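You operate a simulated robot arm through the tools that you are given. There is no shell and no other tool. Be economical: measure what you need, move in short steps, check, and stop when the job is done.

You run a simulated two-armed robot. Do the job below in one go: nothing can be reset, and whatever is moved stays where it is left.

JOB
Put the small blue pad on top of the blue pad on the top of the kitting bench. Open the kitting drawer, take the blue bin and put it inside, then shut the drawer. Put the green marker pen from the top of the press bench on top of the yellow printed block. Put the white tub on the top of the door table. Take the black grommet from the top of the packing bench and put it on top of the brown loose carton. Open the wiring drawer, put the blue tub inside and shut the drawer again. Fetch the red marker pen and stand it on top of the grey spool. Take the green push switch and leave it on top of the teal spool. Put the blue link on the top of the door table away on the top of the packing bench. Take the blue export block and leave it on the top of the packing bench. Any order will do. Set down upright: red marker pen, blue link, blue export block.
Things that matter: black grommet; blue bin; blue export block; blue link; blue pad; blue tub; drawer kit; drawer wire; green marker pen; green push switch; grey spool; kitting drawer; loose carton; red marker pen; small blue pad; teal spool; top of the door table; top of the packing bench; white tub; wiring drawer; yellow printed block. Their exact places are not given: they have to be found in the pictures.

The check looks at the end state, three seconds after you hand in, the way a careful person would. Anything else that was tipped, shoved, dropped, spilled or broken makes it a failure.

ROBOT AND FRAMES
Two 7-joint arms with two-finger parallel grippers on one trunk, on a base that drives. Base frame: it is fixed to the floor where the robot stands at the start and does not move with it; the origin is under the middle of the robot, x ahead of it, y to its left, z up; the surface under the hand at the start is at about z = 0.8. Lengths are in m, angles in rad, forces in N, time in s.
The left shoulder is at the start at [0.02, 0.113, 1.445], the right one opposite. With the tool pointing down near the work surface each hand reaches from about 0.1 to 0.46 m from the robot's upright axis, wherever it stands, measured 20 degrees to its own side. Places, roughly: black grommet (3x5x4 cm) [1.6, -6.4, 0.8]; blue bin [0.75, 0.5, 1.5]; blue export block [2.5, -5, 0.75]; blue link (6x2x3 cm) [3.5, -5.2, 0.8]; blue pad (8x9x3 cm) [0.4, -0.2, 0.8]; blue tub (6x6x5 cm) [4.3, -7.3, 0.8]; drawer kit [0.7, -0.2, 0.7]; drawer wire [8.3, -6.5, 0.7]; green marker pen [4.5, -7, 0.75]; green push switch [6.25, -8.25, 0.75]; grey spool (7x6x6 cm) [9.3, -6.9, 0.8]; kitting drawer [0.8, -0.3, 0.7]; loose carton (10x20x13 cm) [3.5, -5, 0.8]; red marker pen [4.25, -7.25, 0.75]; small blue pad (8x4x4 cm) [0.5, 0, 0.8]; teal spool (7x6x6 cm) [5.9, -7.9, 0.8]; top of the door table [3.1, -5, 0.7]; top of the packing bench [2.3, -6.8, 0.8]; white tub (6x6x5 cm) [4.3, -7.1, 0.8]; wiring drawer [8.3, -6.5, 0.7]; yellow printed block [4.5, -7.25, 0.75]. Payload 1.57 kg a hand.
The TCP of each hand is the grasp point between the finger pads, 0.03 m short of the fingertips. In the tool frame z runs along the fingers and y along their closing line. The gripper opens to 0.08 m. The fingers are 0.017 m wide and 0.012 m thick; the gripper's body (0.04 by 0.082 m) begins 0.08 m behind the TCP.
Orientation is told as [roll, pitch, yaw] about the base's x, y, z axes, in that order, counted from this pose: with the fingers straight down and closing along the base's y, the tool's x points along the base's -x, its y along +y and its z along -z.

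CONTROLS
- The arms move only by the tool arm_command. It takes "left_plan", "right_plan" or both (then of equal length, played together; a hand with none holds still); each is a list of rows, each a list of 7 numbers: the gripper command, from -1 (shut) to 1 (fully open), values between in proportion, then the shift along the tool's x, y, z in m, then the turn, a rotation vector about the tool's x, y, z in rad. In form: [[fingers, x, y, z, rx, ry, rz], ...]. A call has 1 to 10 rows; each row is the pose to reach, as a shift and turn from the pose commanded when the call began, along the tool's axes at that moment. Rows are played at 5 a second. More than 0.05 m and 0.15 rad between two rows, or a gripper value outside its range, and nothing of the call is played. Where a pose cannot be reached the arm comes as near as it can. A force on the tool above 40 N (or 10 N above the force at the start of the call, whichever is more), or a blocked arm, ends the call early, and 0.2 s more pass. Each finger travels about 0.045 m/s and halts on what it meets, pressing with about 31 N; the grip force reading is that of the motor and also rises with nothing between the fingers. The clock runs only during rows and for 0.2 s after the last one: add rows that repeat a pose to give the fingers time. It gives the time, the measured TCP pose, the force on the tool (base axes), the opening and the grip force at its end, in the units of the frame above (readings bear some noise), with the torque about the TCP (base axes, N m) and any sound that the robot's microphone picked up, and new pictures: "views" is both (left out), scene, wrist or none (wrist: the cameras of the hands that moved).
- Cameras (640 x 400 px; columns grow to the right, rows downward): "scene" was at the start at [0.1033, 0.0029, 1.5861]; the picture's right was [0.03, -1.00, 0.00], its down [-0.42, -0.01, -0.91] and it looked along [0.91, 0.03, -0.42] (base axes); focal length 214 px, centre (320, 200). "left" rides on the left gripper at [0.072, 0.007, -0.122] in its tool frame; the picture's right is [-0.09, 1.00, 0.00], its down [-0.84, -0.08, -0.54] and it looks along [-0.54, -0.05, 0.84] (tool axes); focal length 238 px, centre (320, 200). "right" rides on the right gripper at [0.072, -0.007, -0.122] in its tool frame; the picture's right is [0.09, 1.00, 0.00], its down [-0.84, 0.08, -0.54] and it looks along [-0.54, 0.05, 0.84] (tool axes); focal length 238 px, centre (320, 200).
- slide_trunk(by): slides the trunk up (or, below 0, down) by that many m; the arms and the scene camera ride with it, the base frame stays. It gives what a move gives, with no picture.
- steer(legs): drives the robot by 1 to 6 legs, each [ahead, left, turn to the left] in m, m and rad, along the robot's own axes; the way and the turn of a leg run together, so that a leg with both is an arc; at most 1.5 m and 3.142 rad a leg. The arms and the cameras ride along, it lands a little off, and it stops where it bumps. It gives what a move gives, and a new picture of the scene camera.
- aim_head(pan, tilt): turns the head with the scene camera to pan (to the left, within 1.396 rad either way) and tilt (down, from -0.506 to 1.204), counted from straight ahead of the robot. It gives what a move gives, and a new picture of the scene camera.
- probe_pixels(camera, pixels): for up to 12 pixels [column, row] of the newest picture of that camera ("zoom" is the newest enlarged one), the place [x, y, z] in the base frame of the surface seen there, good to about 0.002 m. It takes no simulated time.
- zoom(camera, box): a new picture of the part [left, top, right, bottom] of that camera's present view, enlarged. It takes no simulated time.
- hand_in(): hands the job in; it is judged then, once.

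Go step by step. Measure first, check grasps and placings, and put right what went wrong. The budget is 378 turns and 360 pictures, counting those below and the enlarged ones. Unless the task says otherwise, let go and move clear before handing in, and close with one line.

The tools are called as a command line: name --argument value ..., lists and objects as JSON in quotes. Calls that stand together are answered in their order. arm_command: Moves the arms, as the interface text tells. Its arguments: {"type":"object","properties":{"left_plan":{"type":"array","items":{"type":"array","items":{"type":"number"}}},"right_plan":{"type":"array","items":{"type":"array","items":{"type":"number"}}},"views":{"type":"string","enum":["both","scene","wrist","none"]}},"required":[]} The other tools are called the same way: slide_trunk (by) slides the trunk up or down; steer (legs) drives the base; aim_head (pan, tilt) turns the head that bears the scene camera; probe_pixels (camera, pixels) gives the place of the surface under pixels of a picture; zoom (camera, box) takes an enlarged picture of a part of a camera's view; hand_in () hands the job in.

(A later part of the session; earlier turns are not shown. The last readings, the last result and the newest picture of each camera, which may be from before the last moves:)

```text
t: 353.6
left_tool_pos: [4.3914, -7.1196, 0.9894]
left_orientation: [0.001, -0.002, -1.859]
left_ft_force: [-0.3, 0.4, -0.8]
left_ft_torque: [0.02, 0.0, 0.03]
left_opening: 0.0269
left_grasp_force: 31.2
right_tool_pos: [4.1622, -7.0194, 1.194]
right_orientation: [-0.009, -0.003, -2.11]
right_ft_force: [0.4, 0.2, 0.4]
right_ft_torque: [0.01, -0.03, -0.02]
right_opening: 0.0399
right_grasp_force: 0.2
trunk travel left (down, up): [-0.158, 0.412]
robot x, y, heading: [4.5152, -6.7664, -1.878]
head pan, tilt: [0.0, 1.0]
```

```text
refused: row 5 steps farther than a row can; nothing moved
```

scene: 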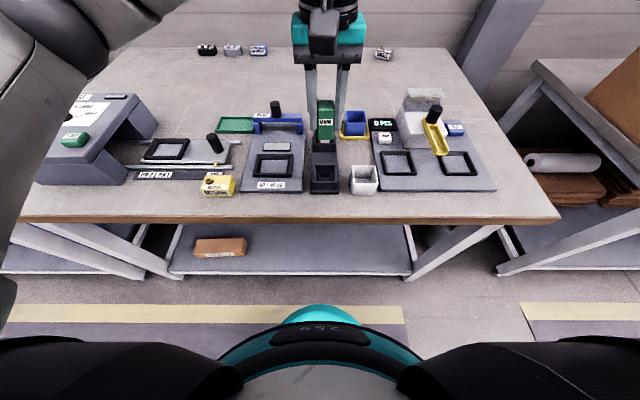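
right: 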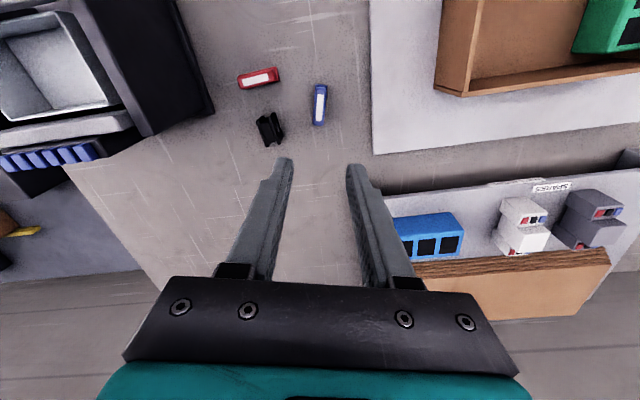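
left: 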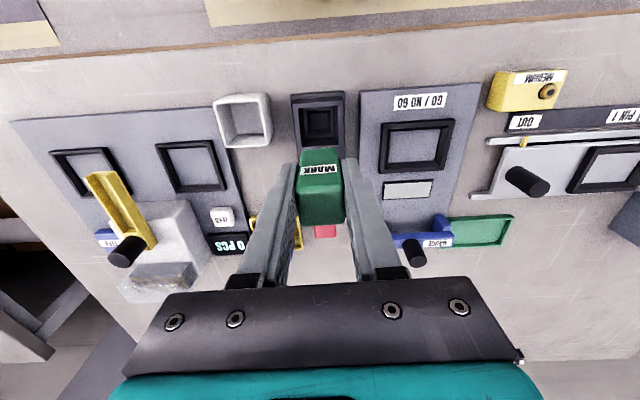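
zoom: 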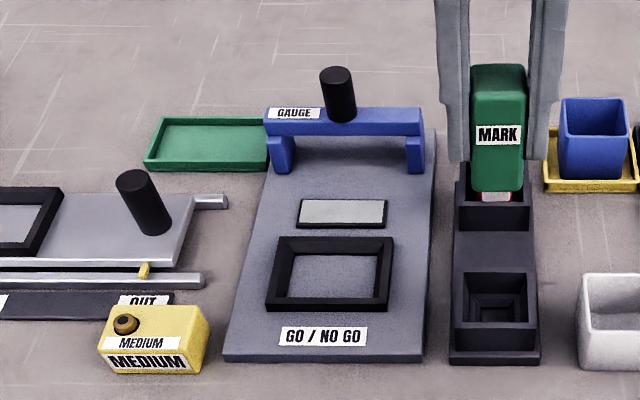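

arm_command --left_plan '[[-1, 0.002, 0.036, -0.03, 0, 0, 0.02], [-1, 0.004, 0.076, -0.03, 0, 0, 0.04], [-1, 0.007, 0.116, -0.03, 0, 0, 0.06], [-1, 0.01, 0.156, -0.03, 0, 0, 0.08], [-1, 0.0125, 0.196, -0.01, 0, 0, 0.095], [-1, 0.0125, 0.2216, 0.03, 0, 0, 0.095], [-1, 0.0125, 0.2216, 0.07, 0, 0, 0.095]]' --views "both"

```text
t: 355.2
left_tool_pos: [4.6072, -7.1715, 0.9181]
left_orientation: [0.0, -0.001, -1.957]
left_ft_force: [0.2, -0.9, -1.2]
left_ft_torque: [0.0, -0.01, 0.0]
left_opening: 0.0271
left_grasp_force: 31.5
right_tool_pos: [4.1618, -7.0211, 1.1926]
right_orientation: [-0.01, 0.0, -2.11]
right_ft_force: [0.3, 0.1, 0.2]
right_ft_torque: [-0.02, 0.01, 0.0]
right_opening: 0.0401
right_grasp_force: 0.0
trunk travel left (down, up): [-0.158, 0.412]
robot x, y, heading: [4.5151, -6.7637, -1.884]
head pan, tilt: [0.0, 1.0]
```

scene: 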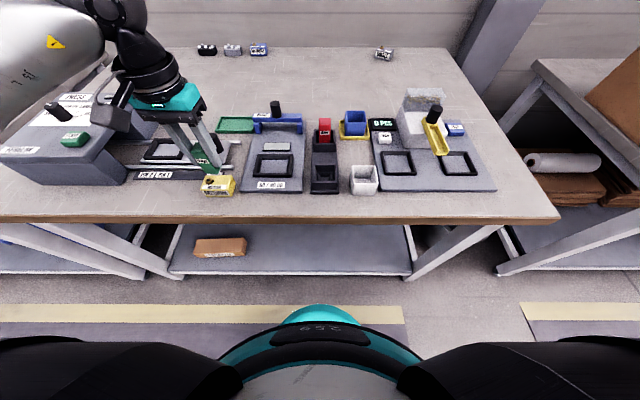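
left: 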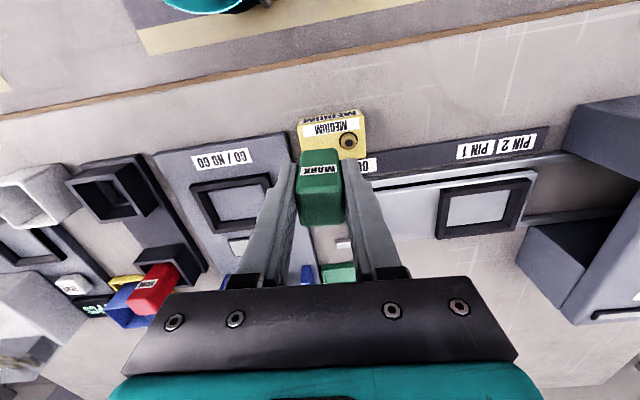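

zoom --camera "scene" --box '[170, 120, 266, 204]'

```text
4.76 times, centred on (218, 162) of scene
```

zoom: 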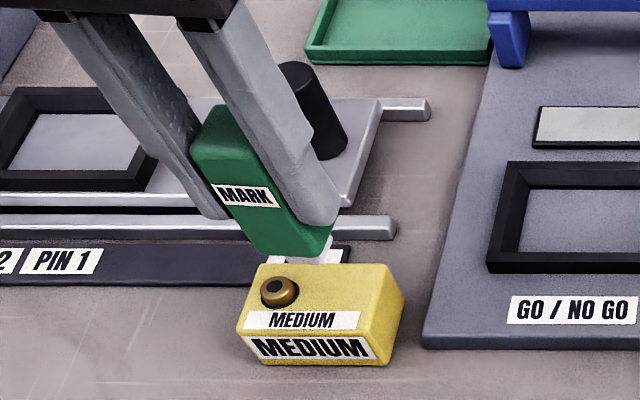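

probe_pixels --camera "zoom" --pixels '[[322, 244], [326, 254], [300, 258], [290, 245], [340, 256], [250, 225], [318, 236]]'

```text
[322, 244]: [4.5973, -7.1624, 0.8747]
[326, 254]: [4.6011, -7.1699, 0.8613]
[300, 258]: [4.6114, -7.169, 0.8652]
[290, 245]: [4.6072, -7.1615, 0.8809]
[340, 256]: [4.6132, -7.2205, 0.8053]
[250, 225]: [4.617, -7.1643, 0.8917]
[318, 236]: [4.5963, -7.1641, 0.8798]
```

The pen has a white nib at its bottom reaching to z≈0.861 (0.057 below the TCP). I lower slowly to contact.

arm_command --left_plan '[[-1, 0, 0, 0.01, 0, 0, 0], [-1, 0, 0, 0.018, 0, 0, 0], [-1, 0, 0, 0.023, 0, 0, 0]]' --views "none"

zoom --camera "scene" --box '[186, 140, 250, 200]'

```text
t: 356.0
left_tool_pos: [4.6065, -7.1715, 0.895]
left_orientation: [-0.001, -0.001, -1.954]
left_ft_force: [-0.4, -0.7, -0.6]
left_ft_torque: [0.0, 0.02, 0.0]
left_opening: 0.0272
left_grasp_force: 30.6
right_tool_pos: [4.1624, -7.0198, 1.1931]
right_orientation: [-0.01, -0.003, -2.111]
right_ft_force: [0.1, -0.5, -0.2]
right_ft_torque: [0.0, -0.03, -0.01]
right_opening: 0.04
right_grasp_force: 0.1
trunk travel left (down, up): [-0.158, 0.412]
robot x, y, heading: [4.5134, -6.7658, -1.877]
head pan, tilt: [0.0, 1.0]
```

```text
6.67 times, centred on (218, 170) of scene
```

zoom: 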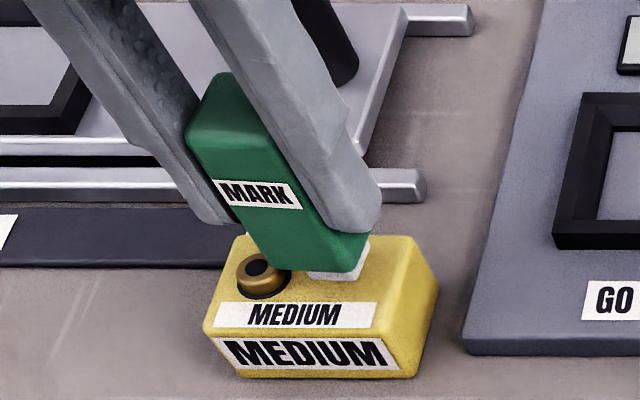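

The nib is over the right half; I shift 4 mm further from the peg and lower to contact.

arm_command --left_plan '[[-1, 0, -0.004, 0, 0, 0, 0], [-1, 0, -0.004, 0.003, 0, 0, 0], [-1, 0, -0.004, 0.0055, 0, 0, 0], [-1, 0, -0.004, 0.0075, 0, 0, 0]]' --views "none"

```text
t: 357.0
left_tool_pos: [4.6042, -7.17, 0.8904]
left_orientation: [-0.002, -0.003, -1.954]
left_ft_force: [2.1, 1.5, 7.8]
left_ft_torque: [0.07, -0.08, -0.02]
left_opening: 0.0271
left_grasp_force: 31.1
right_tool_pos: [4.1623, -7.0188, 1.1932]
right_orientation: [-0.01, -0.001, -2.11]
right_ft_force: [-0.9, 0.0, -0.4]
right_ft_torque: [0.0, -0.01, 0.0]
right_opening: 0.0399
right_grasp_force: 0.0
trunk travel left (down, up): [-0.158, 0.412]
robot x, y, heading: [4.5149, -6.7649, -1.883]
head pan, tilt: [0.0, 1.0]
```

Contact at TCP 0.890 (8 N). Ease off slightly, release and rise.

arm_command --left_plan '[[-1, 0, 0, -0.001, 0, 0, 0], [0, 0, 0, -0.001, 0, 0, 0], [0, 0, 0, -0.001, 0, 0, 0], [0, 0, 0, -0.02, 0, 0, 0], [0, 0, 0, -0.06, 0, 0, 0], [0, 0, 0, -0.1, 0, 0, 0], [0, 0, 0, -0.14, 0, 0, 0]]' --views "both"

zoom --camera "scene" --box '[186, 140, 250, 200]'

```text
t: 358.6
left_tool_pos: [4.6031, -7.1682, 1.0283]
left_orientation: [0.0, -0.001, -1.954]
left_ft_force: [0.4, -0.1, -0.4]
left_ft_torque: [0.01, -0.03, -0.04]
left_opening: 0.0399
left_grasp_force: 0.0
right_tool_pos: [4.1612, -7.0205, 1.1932]
right_orientation: [-0.01, -0.001, -2.11]
right_ft_force: [0.3, -0.5, -0.3]
right_ft_torque: [-0.01, -0.03, -0.03]
right_opening: 0.04
right_grasp_force: 0.1
trunk travel left (down, up): [-0.158, 0.412]
robot x, y, heading: [4.5179, -6.7626, -1.878]
head pan, tilt: [0.0, 1.0]
```

scene: 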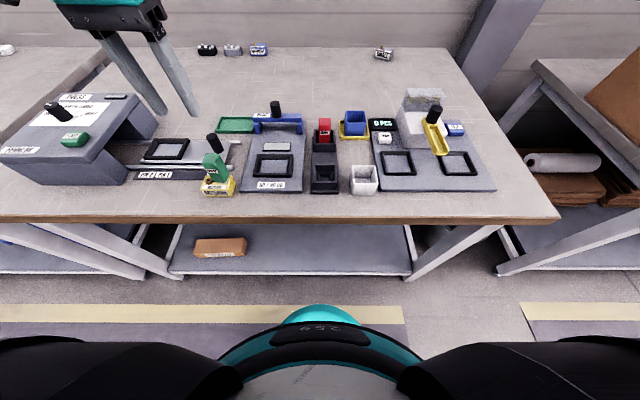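
left: 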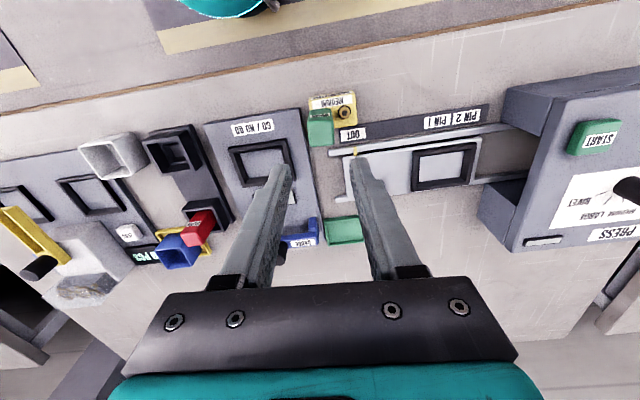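

```text
6.67 times, centred on (218, 170) of scene
```

zoom: 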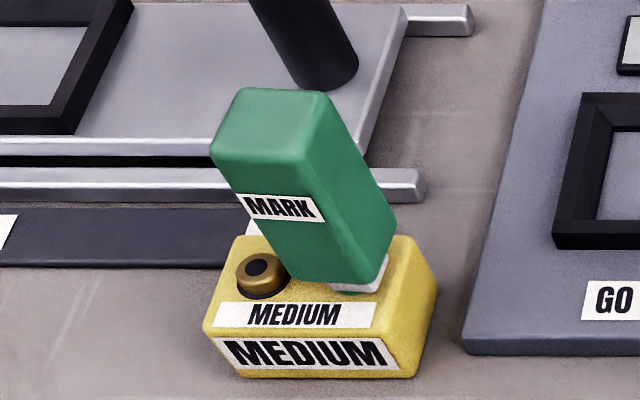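

It seems to stand; check that it is level by probing its top corners.

probe_pixels --camera "zoom" --pixels '[[245, 95], [320, 97], [225, 150], [300, 155], [270, 125], [335, 285], [375, 270], [290, 240]]'

```text
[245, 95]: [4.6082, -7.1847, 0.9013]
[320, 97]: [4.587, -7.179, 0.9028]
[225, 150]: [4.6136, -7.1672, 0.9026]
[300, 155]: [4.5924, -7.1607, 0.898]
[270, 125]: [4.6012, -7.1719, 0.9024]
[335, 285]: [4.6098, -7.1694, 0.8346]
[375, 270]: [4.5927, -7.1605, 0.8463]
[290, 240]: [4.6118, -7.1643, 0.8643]
```

The pen stands level on the yellow block. Next the white tub with the right hand: move above it and look.

arm_command --right_plan '[[1, 0.004, 0.03, 0.035, 0, 0, -0.05], [1, 0.008, 0.06, 0.07, 0, 0, -0.1], [1, 0.011, 0.09, 0.105, 0, 0, -0.15], [1, 0.015, 0.12, 0.14, 0, 0, -0.2], [1, 0.0187, 0.1567, 0.165, 0, 0, -0.235], [1, 0.0187, 0.1567, 0.19, 0, 0, -0.235]]' --views "wrist"

```text
t: 360.0
left_tool_pos: [4.6032, -7.1702, 1.0287]
left_orientation: [0.0, 0.001, -1.957]
left_ft_force: [-1.2, 0.1, -0.2]
left_ft_torque: [0.02, -0.01, 0.03]
left_opening: 0.04
left_grasp_force: 0.0
right_tool_pos: [4.3054, -7.083, 1.0024]
right_orientation: [-0.009, 0.0, -1.876]
right_ft_force: [-0.7, 0.0, 0.5]
right_ft_torque: [-0.01, 0.0, 0.0]
right_opening: 0.0798
right_grasp_force: 0.1
trunk travel left (down, up): [-0.158, 0.412]
robot x, y, heading: [4.5183, -6.7621, -1.884]
head pan, tilt: [0.0, 1.0]
```

right: 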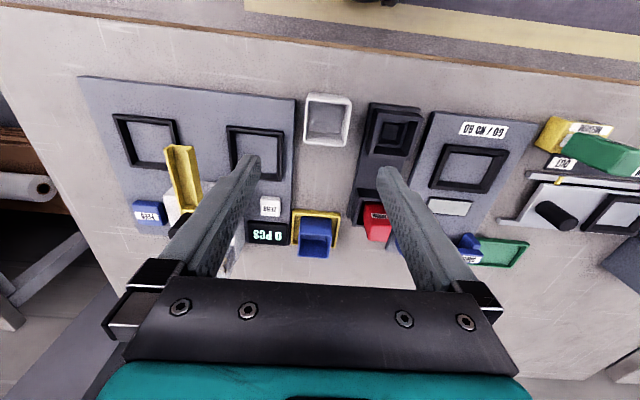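

probe_pixels --camera "right" --pixels '[[306, 98], [351, 98], [305, 144], [349, 145], [328, 96], [328, 145], [306, 120], [350, 120], [328, 118]]'

```text
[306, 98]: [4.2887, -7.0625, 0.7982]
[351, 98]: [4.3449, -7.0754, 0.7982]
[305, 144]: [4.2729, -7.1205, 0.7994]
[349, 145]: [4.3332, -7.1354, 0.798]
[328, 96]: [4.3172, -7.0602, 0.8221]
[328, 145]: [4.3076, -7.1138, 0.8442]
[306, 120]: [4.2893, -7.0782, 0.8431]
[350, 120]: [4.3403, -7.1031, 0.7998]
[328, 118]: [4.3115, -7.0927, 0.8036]
```

The tub's centre is about (4.314,-7.088); its left side is close to the pen holder, so I pinch its free side wall (4.291,-7.080) with one finger inside.

arm_command --right_plan '[[0, -0.001, -0.008, 0.03, 0, 0, 0], [0, -0.0016, -0.0149, 0.07, 0, 0, 0], [0, -0.0016, -0.0149, 0.1, 0, 0, 0]]' --views "wrist"

```text
t: 360.8
left_tool_pos: [4.6023, -7.1698, 1.0278]
left_orientation: [0.0, -0.002, -1.957]
left_ft_force: [-0.7, -0.4, -0.3]
left_ft_torque: [0.0, 0.03, -0.03]
left_opening: 0.0402
left_grasp_force: 0.0
right_tool_pos: [4.2892, -7.0802, 0.902]
right_orientation: [-0.009, 0.0, -1.875]
right_ft_force: [1.0, -0.5, -1.6]
right_ft_torque: [-0.03, -0.03, -0.02]
right_opening: 0.04
right_grasp_force: 0.0
trunk travel left (down, up): [-0.158, 0.412]
robot x, y, heading: [4.5169, -6.7629, -1.882]
head pan, tilt: [0.0, 1.0]
```

right: 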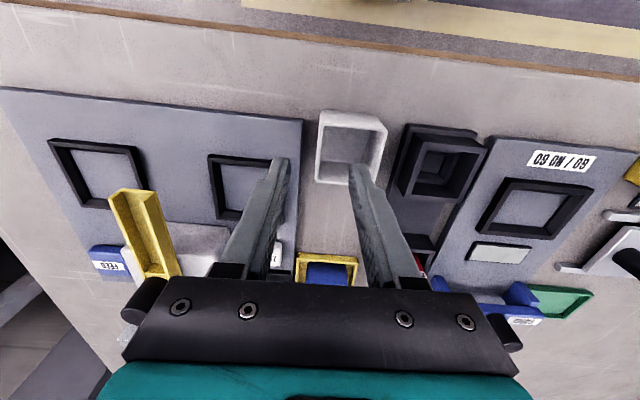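

The wall is centred between the fingers. Descend and pinch, then lift a little.

arm_command --right_plan '[[0, 0, 0, 0.03, 0, 0, 0], [0, 0, 0, 0.058, 0, 0, 0], [-1, 0, 0, 0.058, 0, 0, 0], [-1, 0, 0, 0.058, 0, 0, 0], [-1, 0, 0, 0.058, 0, 0, 0], [-1, 0, 0, 0.058, 0, 0, 0], [-1, 0, 0, 0.03, 0, 0, 0], [-1, 0, 0, -0.01, 0, 0, 0], [-1, 0, 0, -0.05, 0, 0, 0]]' --views "both"

```text
t: 362.8
left_tool_pos: [4.6027, -7.1695, 1.028]
left_orientation: [0.0, -0.002, -1.955]
left_ft_force: [-0.5, 0.2, 0.0]
left_ft_torque: [0.01, -0.01, 0.0]
left_opening: 0.0402
left_grasp_force: 0.0
right_tool_pos: [4.2896, -7.0809, 0.9526]
right_orientation: [-0.011, 0.002, -1.875]
right_ft_force: [0.6, 0.9, -0.2]
right_ft_torque: [0.03, 0.01, 0.01]
right_opening: 0.0021
right_grasp_force: 23.6
trunk travel left (down, up): [-0.158, 0.412]
robot x, y, heading: [4.5164, -6.7613, -1.878]
head pan, tilt: [0.0, 1.0]
```

scene: 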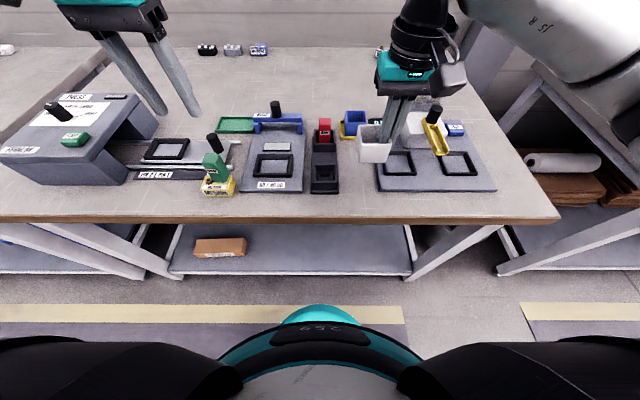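
right: 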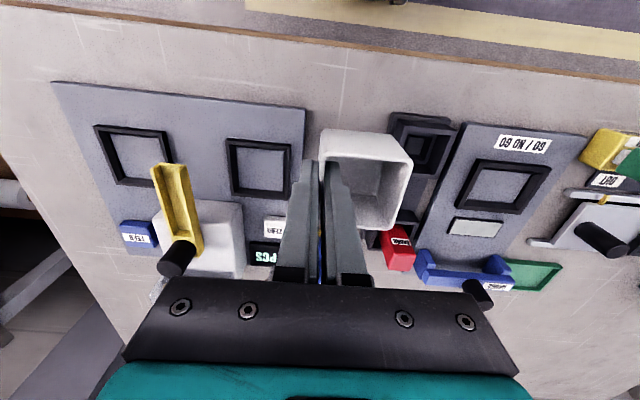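

The tub is up (bottom 0.044 below the TCP). Raise and drive back to the door table.

arm_command --right_plan '[[-1, 0, 0, -0.04, 0, 0, 0], [-1, 0, 0, -0.08, 0, 0, 0], [-1, 0, 0, -0.12, 0, 0, 0], [-1, 0, 0, -0.16, 0, 0, 0]]' --left_plan '[[0, 0, 0, -0.03, 0, 0, 0], [0, 0, 0, -0.06, 0, 0, 0], [0, 0, 0, -0.09, 0, 0, 0], [0, 0, 0, -0.12, 0, 0, 0]]' --views "none"

slide_trunk --by 0.15

steer --legs '[[-0.3, 0, 0], [0, 0, -1.57], [1.5, 0, 0], [0, 0, -1.57]]'

```text
t: 363.8
left_tool_pos: [4.6025, -7.1679, 1.1485]
left_orientation: [-0.002, -0.001, -1.955]
left_ft_force: [0.2, -0.4, -0.6]
left_ft_torque: [-0.01, -0.02, 0.01]
left_opening: 0.0401
left_grasp_force: 0.1
right_tool_pos: [4.2923, -7.0808, 1.1122]
right_orientation: [-0.01, 0.002, -1.874]
right_ft_force: [0.4, 1.2, -0.4]
right_ft_torque: [-0.02, -0.02, -0.01]
right_opening: 0.0021
right_grasp_force: 23.2
trunk travel left (down, up): [-0.158, 0.412]
robot x, y, heading: [4.5137, -6.7641, -1.874]
head pan, tilt: [0.0, 1.0]
```

```text
t: 365.6
left_tool_pos: [4.6024, -7.1693, 1.2985]
left_orientation: [-0.001, 0.001, -1.955]
left_ft_force: [1.2, 0.0, -0.1]
left_ft_torque: [-0.03, 0.0, 0.03]
left_opening: 0.04
left_grasp_force: 0.0
right_tool_pos: [4.2916, -7.0814, 1.2627]
right_orientation: [-0.01, 0.003, -1.874]
right_ft_force: [-0.3, -0.7, -1.0]
right_ft_torque: [0.02, 0.02, -0.01]
right_opening: 0.0018
right_grasp_force: 23.5
trunk travel left (down, up): [-0.308, 0.262]
robot x, y, heading: [4.5141, -6.7604, -1.887]
head pan, tilt: [0.0, 1.0]
```

```text
t: 382.4
left_tool_pos: [3.0809, -5.5993, 1.2978]
left_orientation: [0.002, -0.001, 1.182]
left_ft_force: [0.0, -0.5, -0.7]
left_ft_torque: [-0.05, -0.01, 0.02]
left_opening: 0.0399
left_grasp_force: 0.0
right_tool_pos: [3.3913, -5.6877, 1.2633]
right_orientation: [-0.01, -0.001, 1.261]
right_ft_force: [0.1, 1.0, -0.3]
right_ft_torque: [0.0, 0.01, -0.01]
right_opening: 0.0017
right_grasp_force: 23.3
trunk travel left (down, up): [-0.308, 0.262]
robot x, y, heading: [3.1656, -6.0005, 1.257]
head pan, tilt: [0.0, 1.0]
```

scene: 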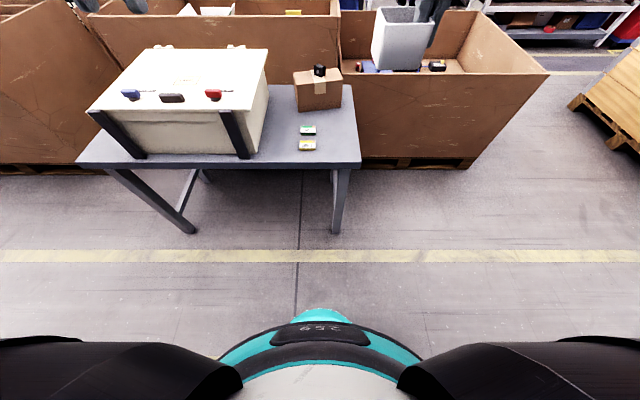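

Robot is before the table; the free corner is right of the LINE blocks. Check coordinates and drive in.

probe_pixels --camera "scene" --pixels '[[316, 128], [316, 145], [358, 160], [342, 95], [335, 140], [340, 108]]'

steer --legs '[[0.4, 0.03, 0]]'

slide_trunk --by -0.25

```text
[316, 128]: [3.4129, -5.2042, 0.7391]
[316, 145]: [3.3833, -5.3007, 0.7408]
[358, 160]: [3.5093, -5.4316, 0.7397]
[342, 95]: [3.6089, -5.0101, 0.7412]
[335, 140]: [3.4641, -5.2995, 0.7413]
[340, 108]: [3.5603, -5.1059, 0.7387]
```

```text
t: 384.9
left_tool_pos: [3.177, -5.2112, 1.2984]
left_orientation: [0.0, -0.001, 1.182]
left_ft_force: [-0.1, 0.1, 0.1]
left_ft_torque: [-0.02, 0.02, -0.03]
left_opening: 0.0401
left_grasp_force: 0.0
right_tool_pos: [3.4879, -5.3007, 1.2634]
right_orientation: [-0.01, 0.002, 1.261]
right_ft_force: [0.3, 0.3, -1.1]
right_ft_torque: [-0.02, -0.01, 0.01]
right_opening: 0.0019
right_grasp_force: 23.2
trunk travel left (down, up): [-0.308, 0.262]
robot x, y, heading: [3.262, -5.6163, 1.253]
head pan, tilt: [0.0, 1.0]
```

scene: 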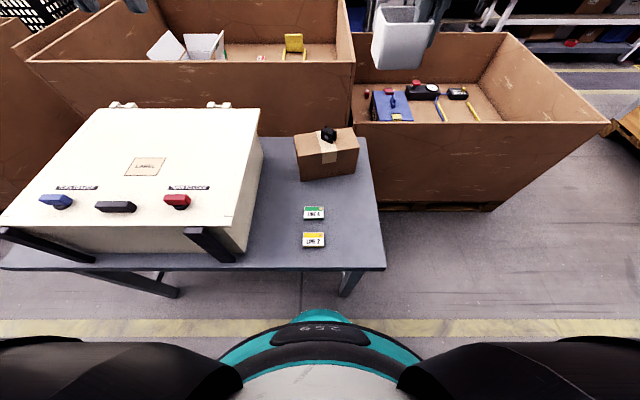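

```text
t: 387.5
left_tool_pos: [3.1763, -5.2123, 1.0486]
left_orientation: [-0.001, -0.003, 1.183]
left_ft_force: [-0.2, 0.2, 0.3]
left_ft_torque: [0.0, 0.04, 0.0]
left_opening: 0.0401
left_grasp_force: 0.1
right_tool_pos: [3.487, -5.3016, 1.0131]
right_orientation: [-0.01, -0.001, 1.263]
right_ft_force: [0.1, -1.1, -0.6]
right_ft_torque: [0.0, -0.01, 0.01]
right_opening: 0.0019
right_grasp_force: 23.2
trunk travel left (down, up): [-0.058, 0.512]
robot x, y, heading: [3.2589, -5.6183, 1.254]
head pan, tilt: [0.0, 1.0]
```

TCP (3.487,-5.302) puts the tub clear of the LINE blocks and the edge. Lower it.

arm_command --right_plan '[[-1, 0, 0, 0.045, 0, 0, 0], [-1, 0, 0, 0.09, 0, 0, 0], [-1, 0, 0, 0.135, 0, 0, 0], [-1, 0, 0, 0.18, 0, 0, 0], [-1, 0, 0, 0.21, 0, 0, 0], [-1, 0, 0, 0.222, 0, 0, 0]]' --views "wrist"

```text
t: 388.9
left_tool_pos: [3.1768, -5.2113, 1.0479]
left_orientation: [0.0, -0.002, 1.182]
left_ft_force: [-0.6, 0.5, 0.4]
left_ft_torque: [0.0, -0.04, -0.01]
left_opening: 0.0399
left_grasp_force: 0.1
right_tool_pos: [3.4884, -5.302, 0.79]
right_orientation: [-0.009, 0.001, 1.264]
right_ft_force: [1.1, 0.0, 0.4]
right_ft_torque: [0.0, 0.0, 0.02]
right_opening: 0.0018
right_grasp_force: 23.2
trunk travel left (down, up): [-0.058, 0.512]
robot x, y, heading: [3.2638, -5.6157, 1.253]
head pan, tilt: [0.0, 1.0]
```

right: 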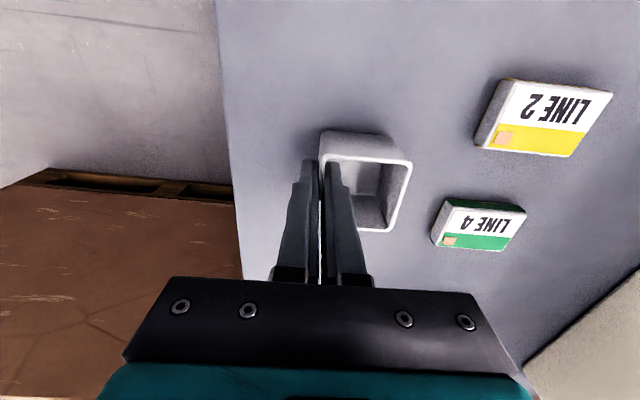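

arm_command --right_plan '[[-1, 0, 0, 0.002, 0, 0, 0], [-1, 0, 0, 0.004, 0, 0, 0], [-1, 0, 0, 0.0055, 0, 0, 0], [-1, 0, 0, 0.007, 0, 0, 0]]' --views "none"

```text
t: 389.9
left_tool_pos: [3.1765, -5.2129, 1.0478]
left_orientation: [0.0, -0.002, 1.181]
left_ft_force: [-0.3, 0.2, -0.1]
left_ft_torque: [0.0, 0.01, 0.0]
left_opening: 0.0402
left_grasp_force: 0.0
right_tool_pos: [3.4904, -5.3014, 0.7854]
right_orientation: [-0.01, -0.002, 1.261]
right_ft_force: [1.8, -1.1, 6.2]
right_ft_torque: [0.0, 0.31, 0.09]
right_opening: 0.0019
right_grasp_force: 24.3
trunk travel left (down, up): [-0.058, 0.512]
robot x, y, heading: [3.261, -5.6169, 1.25]
head pan, tilt: [0.0, 1.0]
```

Touchdown (6 N). Open slightly and rise.

arm_command --right_plan '[[-0.5, 0, 0, 0, 0, 0, 0], [-0.5, 0, 0, 0, 0, 0, 0], [-0.5, 0, 0, -0.03, 0, 0, 0], [-0.5, 0, 0, -0.075, 0, 0, 0], [-0.5, 0, 0, -0.12, 0, 0, 0], [-0.5, 0, 0, -0.165, 0, 0, 0], [-0.5, 0, 0, -0.21, 0, 0, 0], [-0.5, 0, 0, -0.255, 0, 0, 0]]' --views "wrist"

```text
t: 391.7
left_tool_pos: [3.1767, -5.211, 1.0484]
left_orientation: [-0.001, -0.003, 1.183]
left_ft_force: [-0.1, -0.4, -0.3]
left_ft_torque: [0.02, 0.04, 0.0]
left_opening: 0.04
left_grasp_force: 0.0
right_tool_pos: [3.4868, -5.301, 1.0398]
right_orientation: [-0.01, 0.002, 1.263]
right_ft_force: [-0.7, 0.0, -0.5]
right_ft_torque: [0.02, 0.02, 0.0]
right_opening: 0.02
right_grasp_force: 0.1
trunk travel left (down, up): [-0.058, 0.512]
robot x, y, heading: [3.2627, -5.6158, 1.256]
head pan, tilt: [0.0, 1.0]
```

right: 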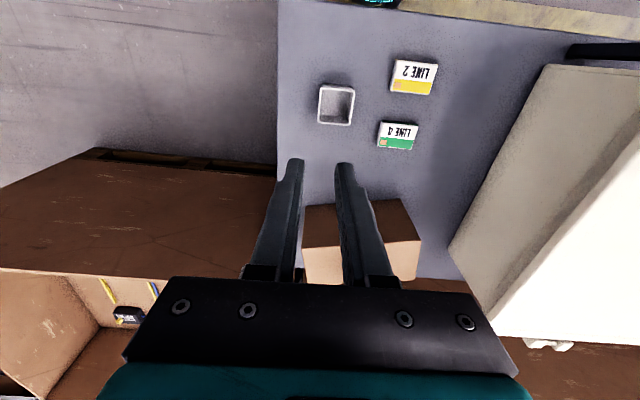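

The white tub is on the door table. Return to the press bench for the blue tub and the red pen.

slide_trunk --by 0.15

steer --legs '[[-0.4, 0, 0], [0, 0, -1.57], [1.5, 0, 0], [0, 0, -1.57], [0.3, 0.05, 0]]'

```text
t: 393.4
left_tool_pos: [3.1757, -5.212, 1.1982]
left_orientation: [0.0, -0.001, 1.183]
left_ft_force: [0.3, 0.0, 0.6]
left_ft_torque: [-0.01, -0.01, -0.01]
left_opening: 0.0402
left_grasp_force: 0.1
right_tool_pos: [3.4862, -5.301, 1.189]
right_orientation: [-0.011, 0.0, 1.262]
right_ft_force: [0.5, 0.2, 0.4]
right_ft_torque: [-0.02, 0.04, -0.01]
right_opening: 0.0202
right_grasp_force: 0.0
trunk travel left (down, up): [-0.208, 0.362]
robot x, y, heading: [3.2614, -5.6163, 1.256]
head pan, tilt: [0.0, 1.0]
```

```text
t: 412.3
left_tool_pos: [4.6051, -7.177, 1.1976]
left_orientation: [0.001, -0.002, -1.96]
left_ft_force: [-0.8, -0.2, 0.0]
left_ft_torque: [0.0, 0.02, 0.01]
left_opening: 0.0399
left_grasp_force: 0.1
right_tool_pos: [4.2958, -7.0891, 1.1891]
right_orientation: [-0.011, 0.0, -1.879]
right_ft_force: [-0.6, -0.2, -0.2]
right_ft_torque: [0.06, -0.02, -0.01]
right_opening: 0.0199
right_grasp_force: 0.0
trunk travel left (down, up): [-0.208, 0.362]
robot x, y, heading: [4.5213, -6.7732, -1.886]
head pan, tilt: [0.0, 1.0]
```

scene: 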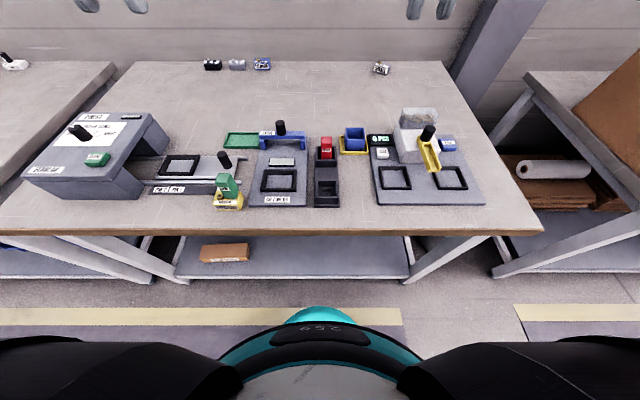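

Green pen still stands on its block. Zoom on the blue tub's surroundings to choose the pinch wall.

zoom --camera "scene" --box '[310, 115, 406, 175]'

```text
6.67 times, centred on (358, 145) of scene
```

zoom: 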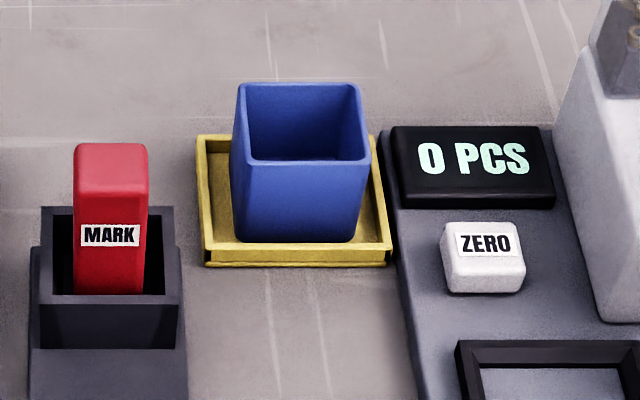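

probe_pixels --camera "zoom" --pixels '[[240, 86], [356, 86], [246, 160], [368, 158], [300, 162], [238, 120], [365, 120], [470, 160], [395, 130], [175, 230], [215, 240], [300, 130]]'

```text
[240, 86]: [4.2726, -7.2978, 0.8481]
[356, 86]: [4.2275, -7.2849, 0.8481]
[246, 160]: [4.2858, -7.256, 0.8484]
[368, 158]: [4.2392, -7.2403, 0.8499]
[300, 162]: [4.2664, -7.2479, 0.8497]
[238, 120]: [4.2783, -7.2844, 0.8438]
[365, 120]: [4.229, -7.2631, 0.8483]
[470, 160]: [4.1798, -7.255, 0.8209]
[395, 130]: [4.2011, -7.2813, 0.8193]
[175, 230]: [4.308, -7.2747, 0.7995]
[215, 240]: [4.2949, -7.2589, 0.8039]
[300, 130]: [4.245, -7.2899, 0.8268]
```

I take the right wall (tips above the display's 0.821). First the red pen with the left hand: shift the base right and in.

steer --legs '[[0.04, -0.12, 0]]'

```text
t: 413.6
left_tool_pos: [4.4794, -7.1784, 1.1986]
left_orientation: [0.0, -0.004, -1.959]
left_ft_force: [0.1, -0.1, 0.0]
left_ft_torque: [-0.01, -0.03, 0.0]
left_opening: 0.04
left_grasp_force: 0.1
right_tool_pos: [4.1689, -7.0883, 1.1885]
right_orientation: [-0.01, 0.001, -1.878]
right_ft_force: [0.4, -0.8, 0.2]
right_ft_torque: [0.0, -0.01, -0.02]
right_opening: 0.02
right_grasp_force: 0.0
trunk travel left (down, up): [-0.208, 0.362]
robot x, y, heading: [4.3972, -6.7697, -1.888]
head pan, tilt: [0.0, 1.0]
```

scene: 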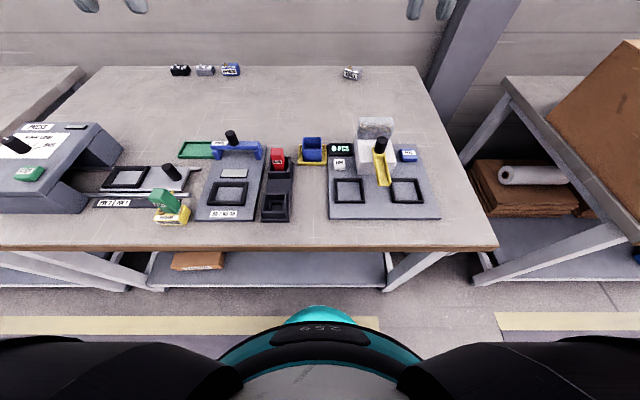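

arm_command --left_plan '[[0, -0.0153, -0.016, 0.038, 0, 0, -0.02], [0, -0.0307, -0.032, 0.076, 0, 0, -0.04], [0, -0.046, -0.048, 0.114, 0, 0, -0.06], [0, -0.0613, -0.064, 0.152, 0, 0, -0.08], [0, -0.0767, -0.08, 0.19, 0, 0, -0.1], [0, -0.092, -0.0963, 0.229, 0, 0, -0.1]]' --views "wrist"

```text
t: 415.0
left_tool_pos: [4.3547, -7.2277, 0.9702]
left_orientation: [0.0, -0.001, -1.859]
left_ft_force: [-0.4, -0.1, -0.3]
left_ft_torque: [0.03, -0.01, 0.01]
left_opening: 0.0398
left_grasp_force: 0.0
right_tool_pos: [4.1705, -7.0884, 1.1894]
right_orientation: [-0.011, -0.001, -1.877]
right_ft_force: [-0.5, 0.2, -0.6]
right_ft_torque: [0.0, -0.01, -0.01]
right_opening: 0.0198
right_grasp_force: 0.0
trunk travel left (down, up): [-0.208, 0.362]
robot x, y, heading: [4.3922, -6.7724, -1.883]
head pan, tilt: [0.0, 1.0]
```

left: 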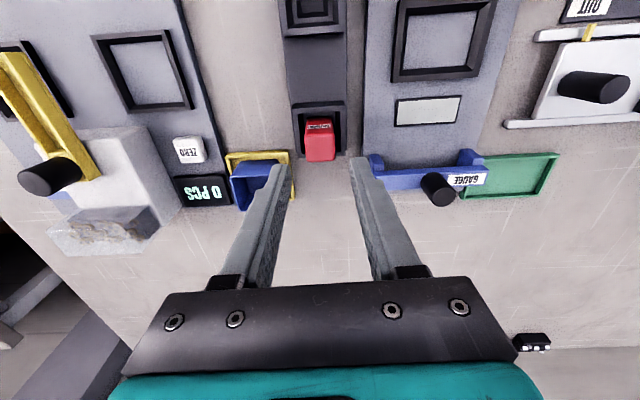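

Centred on the red pen. Grip and lift.

arm_command --left_plan '[[0, 0, 0, 0.045, 0, 0, 0], [0, 0, 0, 0.085, 0, 0, 0], [0, 0, 0, 0.098, 0, 0, 0], [-1, 0, 0, 0.098, 0, 0, 0], [-1, 0, 0, 0.098, 0, 0, 0], [-1, 0, 0, 0.098, 0, 0, 0], [-1, 0, 0, 0.055, 0, 0, 0], [-1, 0, 0, 0.01, 0, 0, 0], [-1, 0, 0, -0.035, 0, 0, 0], [-1, 0, 0, -0.08, 0, 0, 0]]' --views "wrist"

```text
t: 417.2
left_tool_pos: [4.3563, -7.2247, 1.0492]
left_orientation: [0.0, 0.0, -1.859]
left_ft_force: [0.2, 0.4, -0.6]
left_ft_torque: [0.01, 0.0, -0.01]
left_opening: 0.0272
left_grasp_force: 31.3
right_tool_pos: [4.1702, -7.0885, 1.1893]
right_orientation: [-0.009, -0.001, -1.877]
right_ft_force: [0.6, -0.5, 0.2]
right_ft_torque: [0.0, 0.03, -0.04]
right_opening: 0.0198
right_grasp_force: 0.1
trunk travel left (down, up): [-0.208, 0.362]
robot x, y, heading: [4.3953, -6.7712, -1.891]
head pan, tilt: [0.0, 1.0]
```

left: 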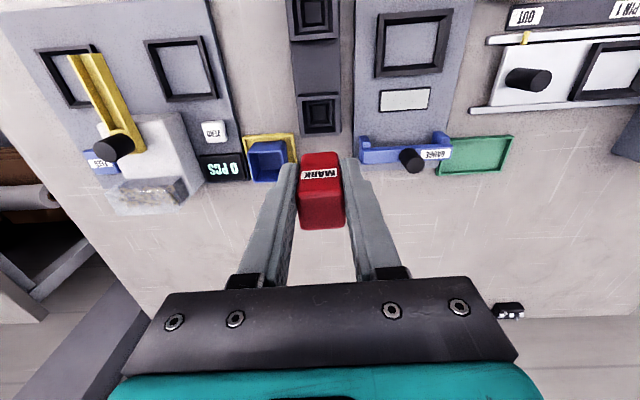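

Red pen held. Move the left hand up and aside; then shift the base left 0.1 for the tub.

arm_command --left_plan '[[-1, 0.01, 0.02, -0.03, 0, 0, 0], [-1, 0.02, 0.055, -0.06, 0, 0, 0], [-1, 0.03, 0.09, -0.08, 0, 0, 0], [-1, 0.04, 0.12, -0.1, 0, 0, 0]]' --views "none"

steer --legs '[[0, 0.1, 0]]'

```text
t: 418.2
left_tool_pos: [4.4828, -7.222, 1.1483]
left_orientation: [0.0, 0.002, -1.859]
left_ft_force: [0.2, 0.5, -0.4]
left_ft_torque: [-0.01, 0.01, 0.0]
left_opening: 0.027
left_grasp_force: 31.4
right_tool_pos: [4.1707, -7.0886, 1.1907]
right_orientation: [-0.011, 0.001, -1.88]
right_ft_force: [1.8, 0.0, 0.2]
right_ft_torque: [-0.02, 0.03, 0.02]
right_opening: 0.0199
right_grasp_force: 0.0
trunk travel left (down, up): [-0.208, 0.362]
robot x, y, heading: [4.3972, -6.7717, -1.882]
head pan, tilt: [0.0, 1.0]
```

```text
t: 419.3
left_tool_pos: [4.5788, -7.2525, 1.1476]
left_orientation: [-0.002, -0.002, -1.858]
left_ft_force: [-0.4, -0.2, 0.1]
left_ft_torque: [-0.02, 0.03, -0.02]
left_opening: 0.0271
left_grasp_force: 31.3
right_tool_pos: [4.2653, -7.1195, 1.1895]
right_orientation: [-0.012, 0.001, -1.876]
right_ft_force: [0.6, 0.7, 0.5]
right_ft_torque: [0.0, -0.01, 0.02]
right_opening: 0.0202
right_grasp_force: 0.0
trunk travel left (down, up): [-0.208, 0.362]
robot x, y, heading: [4.4902, -6.8074, -1.883]
head pan, tilt: [0.0, 1.0]
```

scene: 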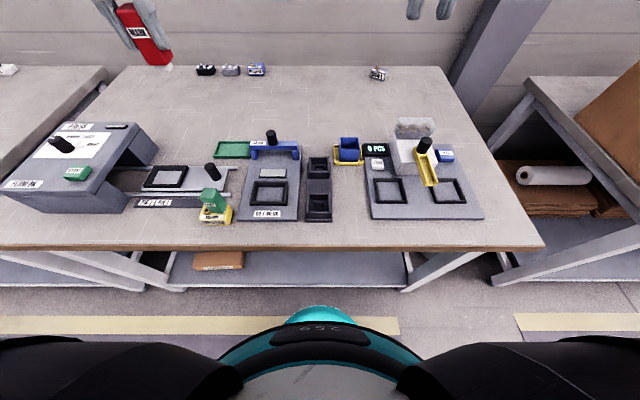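

arm_command --right_plan '[[-0.4, -0.024, 0.002, 0.036, 0, -0.06, 0], [-0.4, -0.048, 0.004, 0.072, 0, -0.12, 0], [-0.4, -0.072, 0.006, 0.108, 0, -0.18, 0], [-0.4, -0.096, 0.009, 0.144, 0, -0.24, 0], [-0.4, -0.12, 0.011, 0.18, 0, -0.3, 0], [-0.4, -0.1434, 0.0134, 0.22, 0, -0.35, 0], [-0.4, -0.1434, 0.0134, 0.22, 0, -0.35, 0]]' --views "wrist"

```text
t: 420.9
left_tool_pos: [4.5767, -7.2526, 1.1491]
left_orientation: [0.0, -0.003, -1.859]
left_ft_force: [-0.2, 0.1, 0.3]
left_ft_torque: [0.01, 0.03, 0.02]
left_opening: 0.0271
left_grasp_force: 30.9
right_tool_pos: [4.2325, -7.2593, 0.9704]
right_orientation: [-0.012, -0.351, -1.874]
right_ft_force: [-0.5, 0.6, 0.6]
right_ft_torque: [0.02, -0.03, -0.02]
right_opening: 0.024
right_grasp_force: 0.0
trunk travel left (down, up): [-0.208, 0.362]
robot x, y, heading: [4.4878, -6.8026, -1.884]
head pan, tilt: [0.0, 1.0]
```

right: 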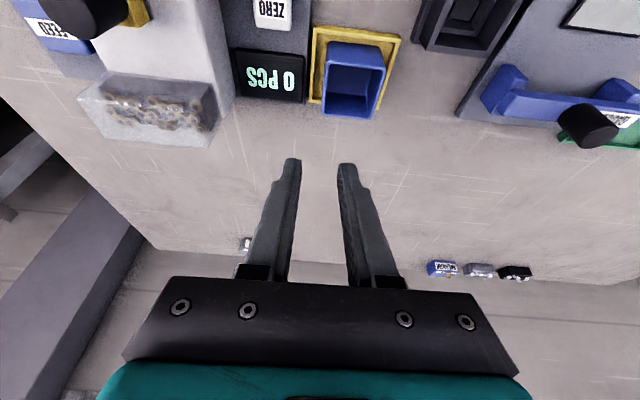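

probe_pixels --camera "right" --pixels '[[327, 50], [325, 80], [322, 110], [325, 95], [350, 117], [384, 70], [350, 42]]'

```text
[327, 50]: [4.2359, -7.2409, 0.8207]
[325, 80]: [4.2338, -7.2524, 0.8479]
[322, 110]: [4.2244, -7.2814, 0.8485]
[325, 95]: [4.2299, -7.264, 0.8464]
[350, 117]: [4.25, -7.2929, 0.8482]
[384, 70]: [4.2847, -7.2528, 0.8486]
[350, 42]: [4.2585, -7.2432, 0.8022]
```

The wall passes right through the hand's line. Descend and pinch, then lift slightly.

arm_command --right_plan '[[-0.4, 0.015, 0, 0.041, 0, 0, 0], [-0.4, 0.029, 0, 0.08, 0, 0, 0], [-0.4, 0.0393, 0, 0.1074, 0, 0, 0], [-1, 0.0393, 0, 0.1074, 0, 0, 0], [-1, 0.0393, 0, 0.1074, 0, 0, 0], [-1, 0.0393, 0, 0.1074, 0, 0, 0]]' --views "wrist"

```text
t: 422.3
left_tool_pos: [4.5774, -7.2538, 1.1487]
left_orientation: [0.001, 0.0, -1.858]
left_ft_force: [0.2, -0.8, -0.4]
left_ft_torque: [-0.02, 0.0, -0.02]
left_opening: 0.0272
left_grasp_force: 31.6
right_tool_pos: [4.2314, -7.259, 0.8546]
right_orientation: [-0.012, -0.348, -1.874]
right_ft_force: [-0.7, -0.2, -0.4]
right_ft_torque: [-0.02, -0.03, 0.02]
right_opening: 0.0019
right_grasp_force: 23.5
trunk travel left (down, up): [-0.208, 0.362]
robot x, y, heading: [4.4849, -6.8057, -1.887]
head pan, tilt: [0.0, 1.0]
```

right: 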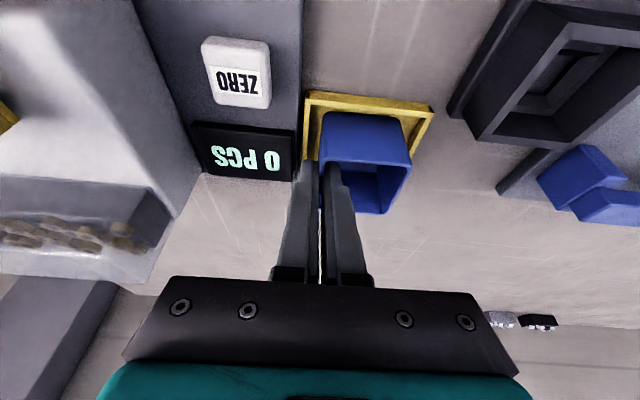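

Pinched (1.9 mm wall). Lift straight up.

arm_command --right_plan '[[-1, -0.007, 0, -0.019, 0, 0, 0], [-1, -0.022, 0, -0.06, 0, 0, 0], [-1, -0.038, 0, -0.104, 0, 0, 0], [-1, -0.053, 0, -0.146, 0, 0, 0], [-1, -0.068, 0, -0.188, 0, 0, 0], [-1, -0.083, 0, -0.228, 0, 0, 0], [-1, -0.0963, 0, -0.263, 0, 0, 0]]' --views "both"

```text
t: 423.9
left_tool_pos: [4.5779, -7.2529, 1.1492]
left_orientation: [-0.001, -0.002, -1.859]
left_ft_force: [-0.4, -0.1, -0.1]
left_ft_torque: [-0.03, 0.03, -0.02]
left_opening: 0.0275
left_grasp_force: 30.7
right_tool_pos: [4.2345, -7.2599, 1.136]
right_orientation: [-0.012, -0.349, -1.872]
right_ft_force: [0.8, 0.5, 0.1]
right_ft_torque: [-0.01, -0.02, 0.01]
right_opening: 0.0019
right_grasp_force: 22.8
trunk travel left (down, up): [-0.208, 0.362]
robot x, y, heading: [4.4903, -6.8043, -1.886]
head pan, tilt: [0.0, 1.0]
```

scene: 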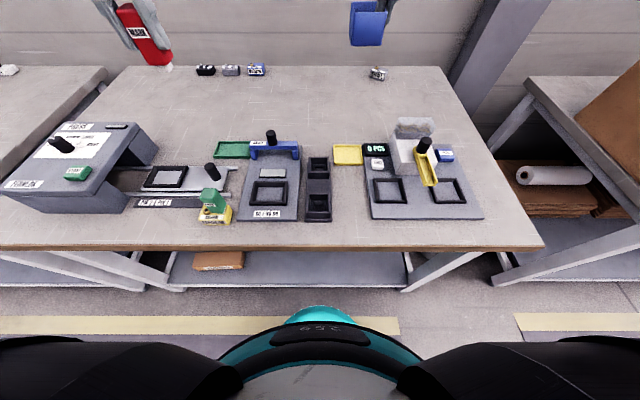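
right: 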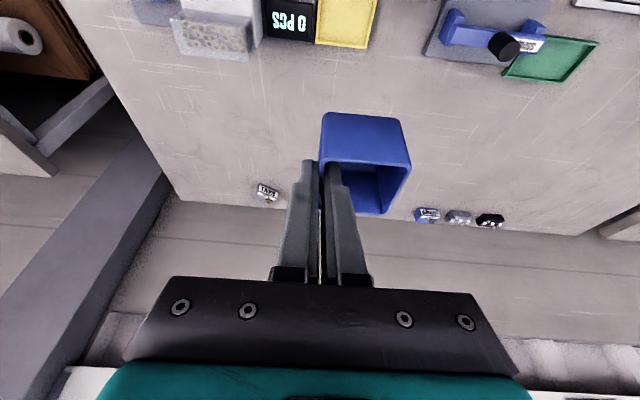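

Both items held. Back out, turn along the aisle to the wiring bench, and look.

slide_trunk --by 0.15

steer --legs '[[-0.35, 0, 0], [0, 0, 1.57]]'

aim_head --pan 0.15 --tilt 0.4

```text
t: 425.7
left_tool_pos: [4.5775, -7.252, 1.2982]
left_orientation: [0.001, -0.002, -1.859]
left_ft_force: [0.2, -0.1, -0.4]
left_ft_torque: [-0.03, 0.01, -0.01]
left_opening: 0.0272
left_grasp_force: 31.5
right_tool_pos: [4.2324, -7.2613, 1.2837]
right_orientation: [-0.012, -0.35, -1.872]
right_ft_force: [0.0, -0.6, -0.9]
right_ft_torque: [0.02, 0.0, 0.02]
right_opening: 0.0017
right_grasp_force: 23.8
trunk travel left (down, up): [-0.358, 0.212]
robot x, y, heading: [4.4871, -6.8055, -1.885]
head pan, tilt: [0.0, 1.0]
```

```text
t: 431.8
left_tool_pos: [5.0488, -6.3892, 1.2987]
left_orientation: [0.0, -0.003, -0.308]
left_ft_force: [-0.4, 0.5, -0.7]
left_ft_torque: [0.02, -0.02, 0.02]
left_opening: 0.0273
left_grasp_force: 30.9
right_tool_pos: [5.0508, -6.7335, 1.2842]
right_orientation: [-0.014, -0.349, -0.323]
right_ft_force: [-0.5, 0.2, 0.0]
right_ft_torque: [0.0, 0.0, -0.01]
right_opening: 0.0019
right_grasp_force: 23.4
trunk travel left (down, up): [-0.358, 0.212]
robot x, y, heading: [4.595, -6.4708, -0.339]
head pan, tilt: [0.0, 1.0]
```

scene: 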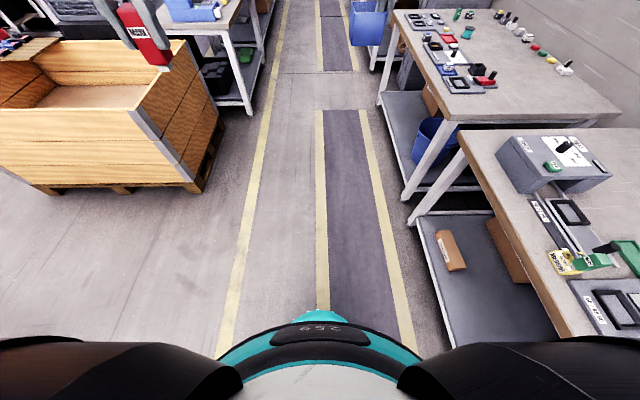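

```text
t: 432.8
left_tool_pos: [5.05, -6.3891, 1.2987]
left_orientation: [-0.001, -0.003, -0.307]
left_ft_force: [-0.9, 0.1, -1.6]
left_ft_torque: [0.02, 0.0, -0.03]
left_opening: 0.0272
left_grasp_force: 31.2
right_tool_pos: [5.05, -6.7331, 1.2838]
right_orientation: [-0.014, -0.351, -0.324]
right_ft_force: [0.1, 0.1, -0.8]
right_ft_torque: [-0.04, -0.01, 0.02]
right_opening: 0.0018
right_grasp_force: 23.7
trunk travel left (down, up): [-0.358, 0.212]
robot x, y, heading: [4.5998, -6.469, -0.336]
head pan, tilt: [0.15, 0.4]
```

scene: 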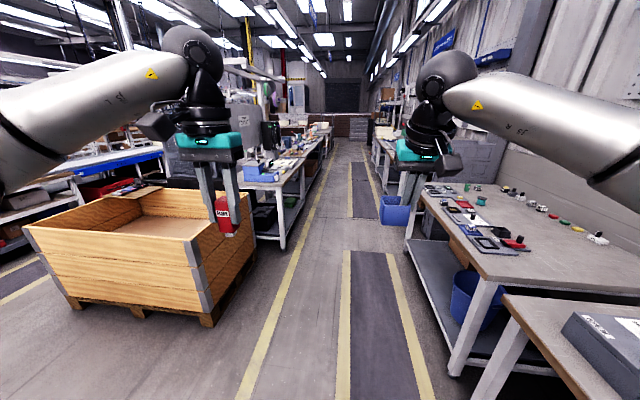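

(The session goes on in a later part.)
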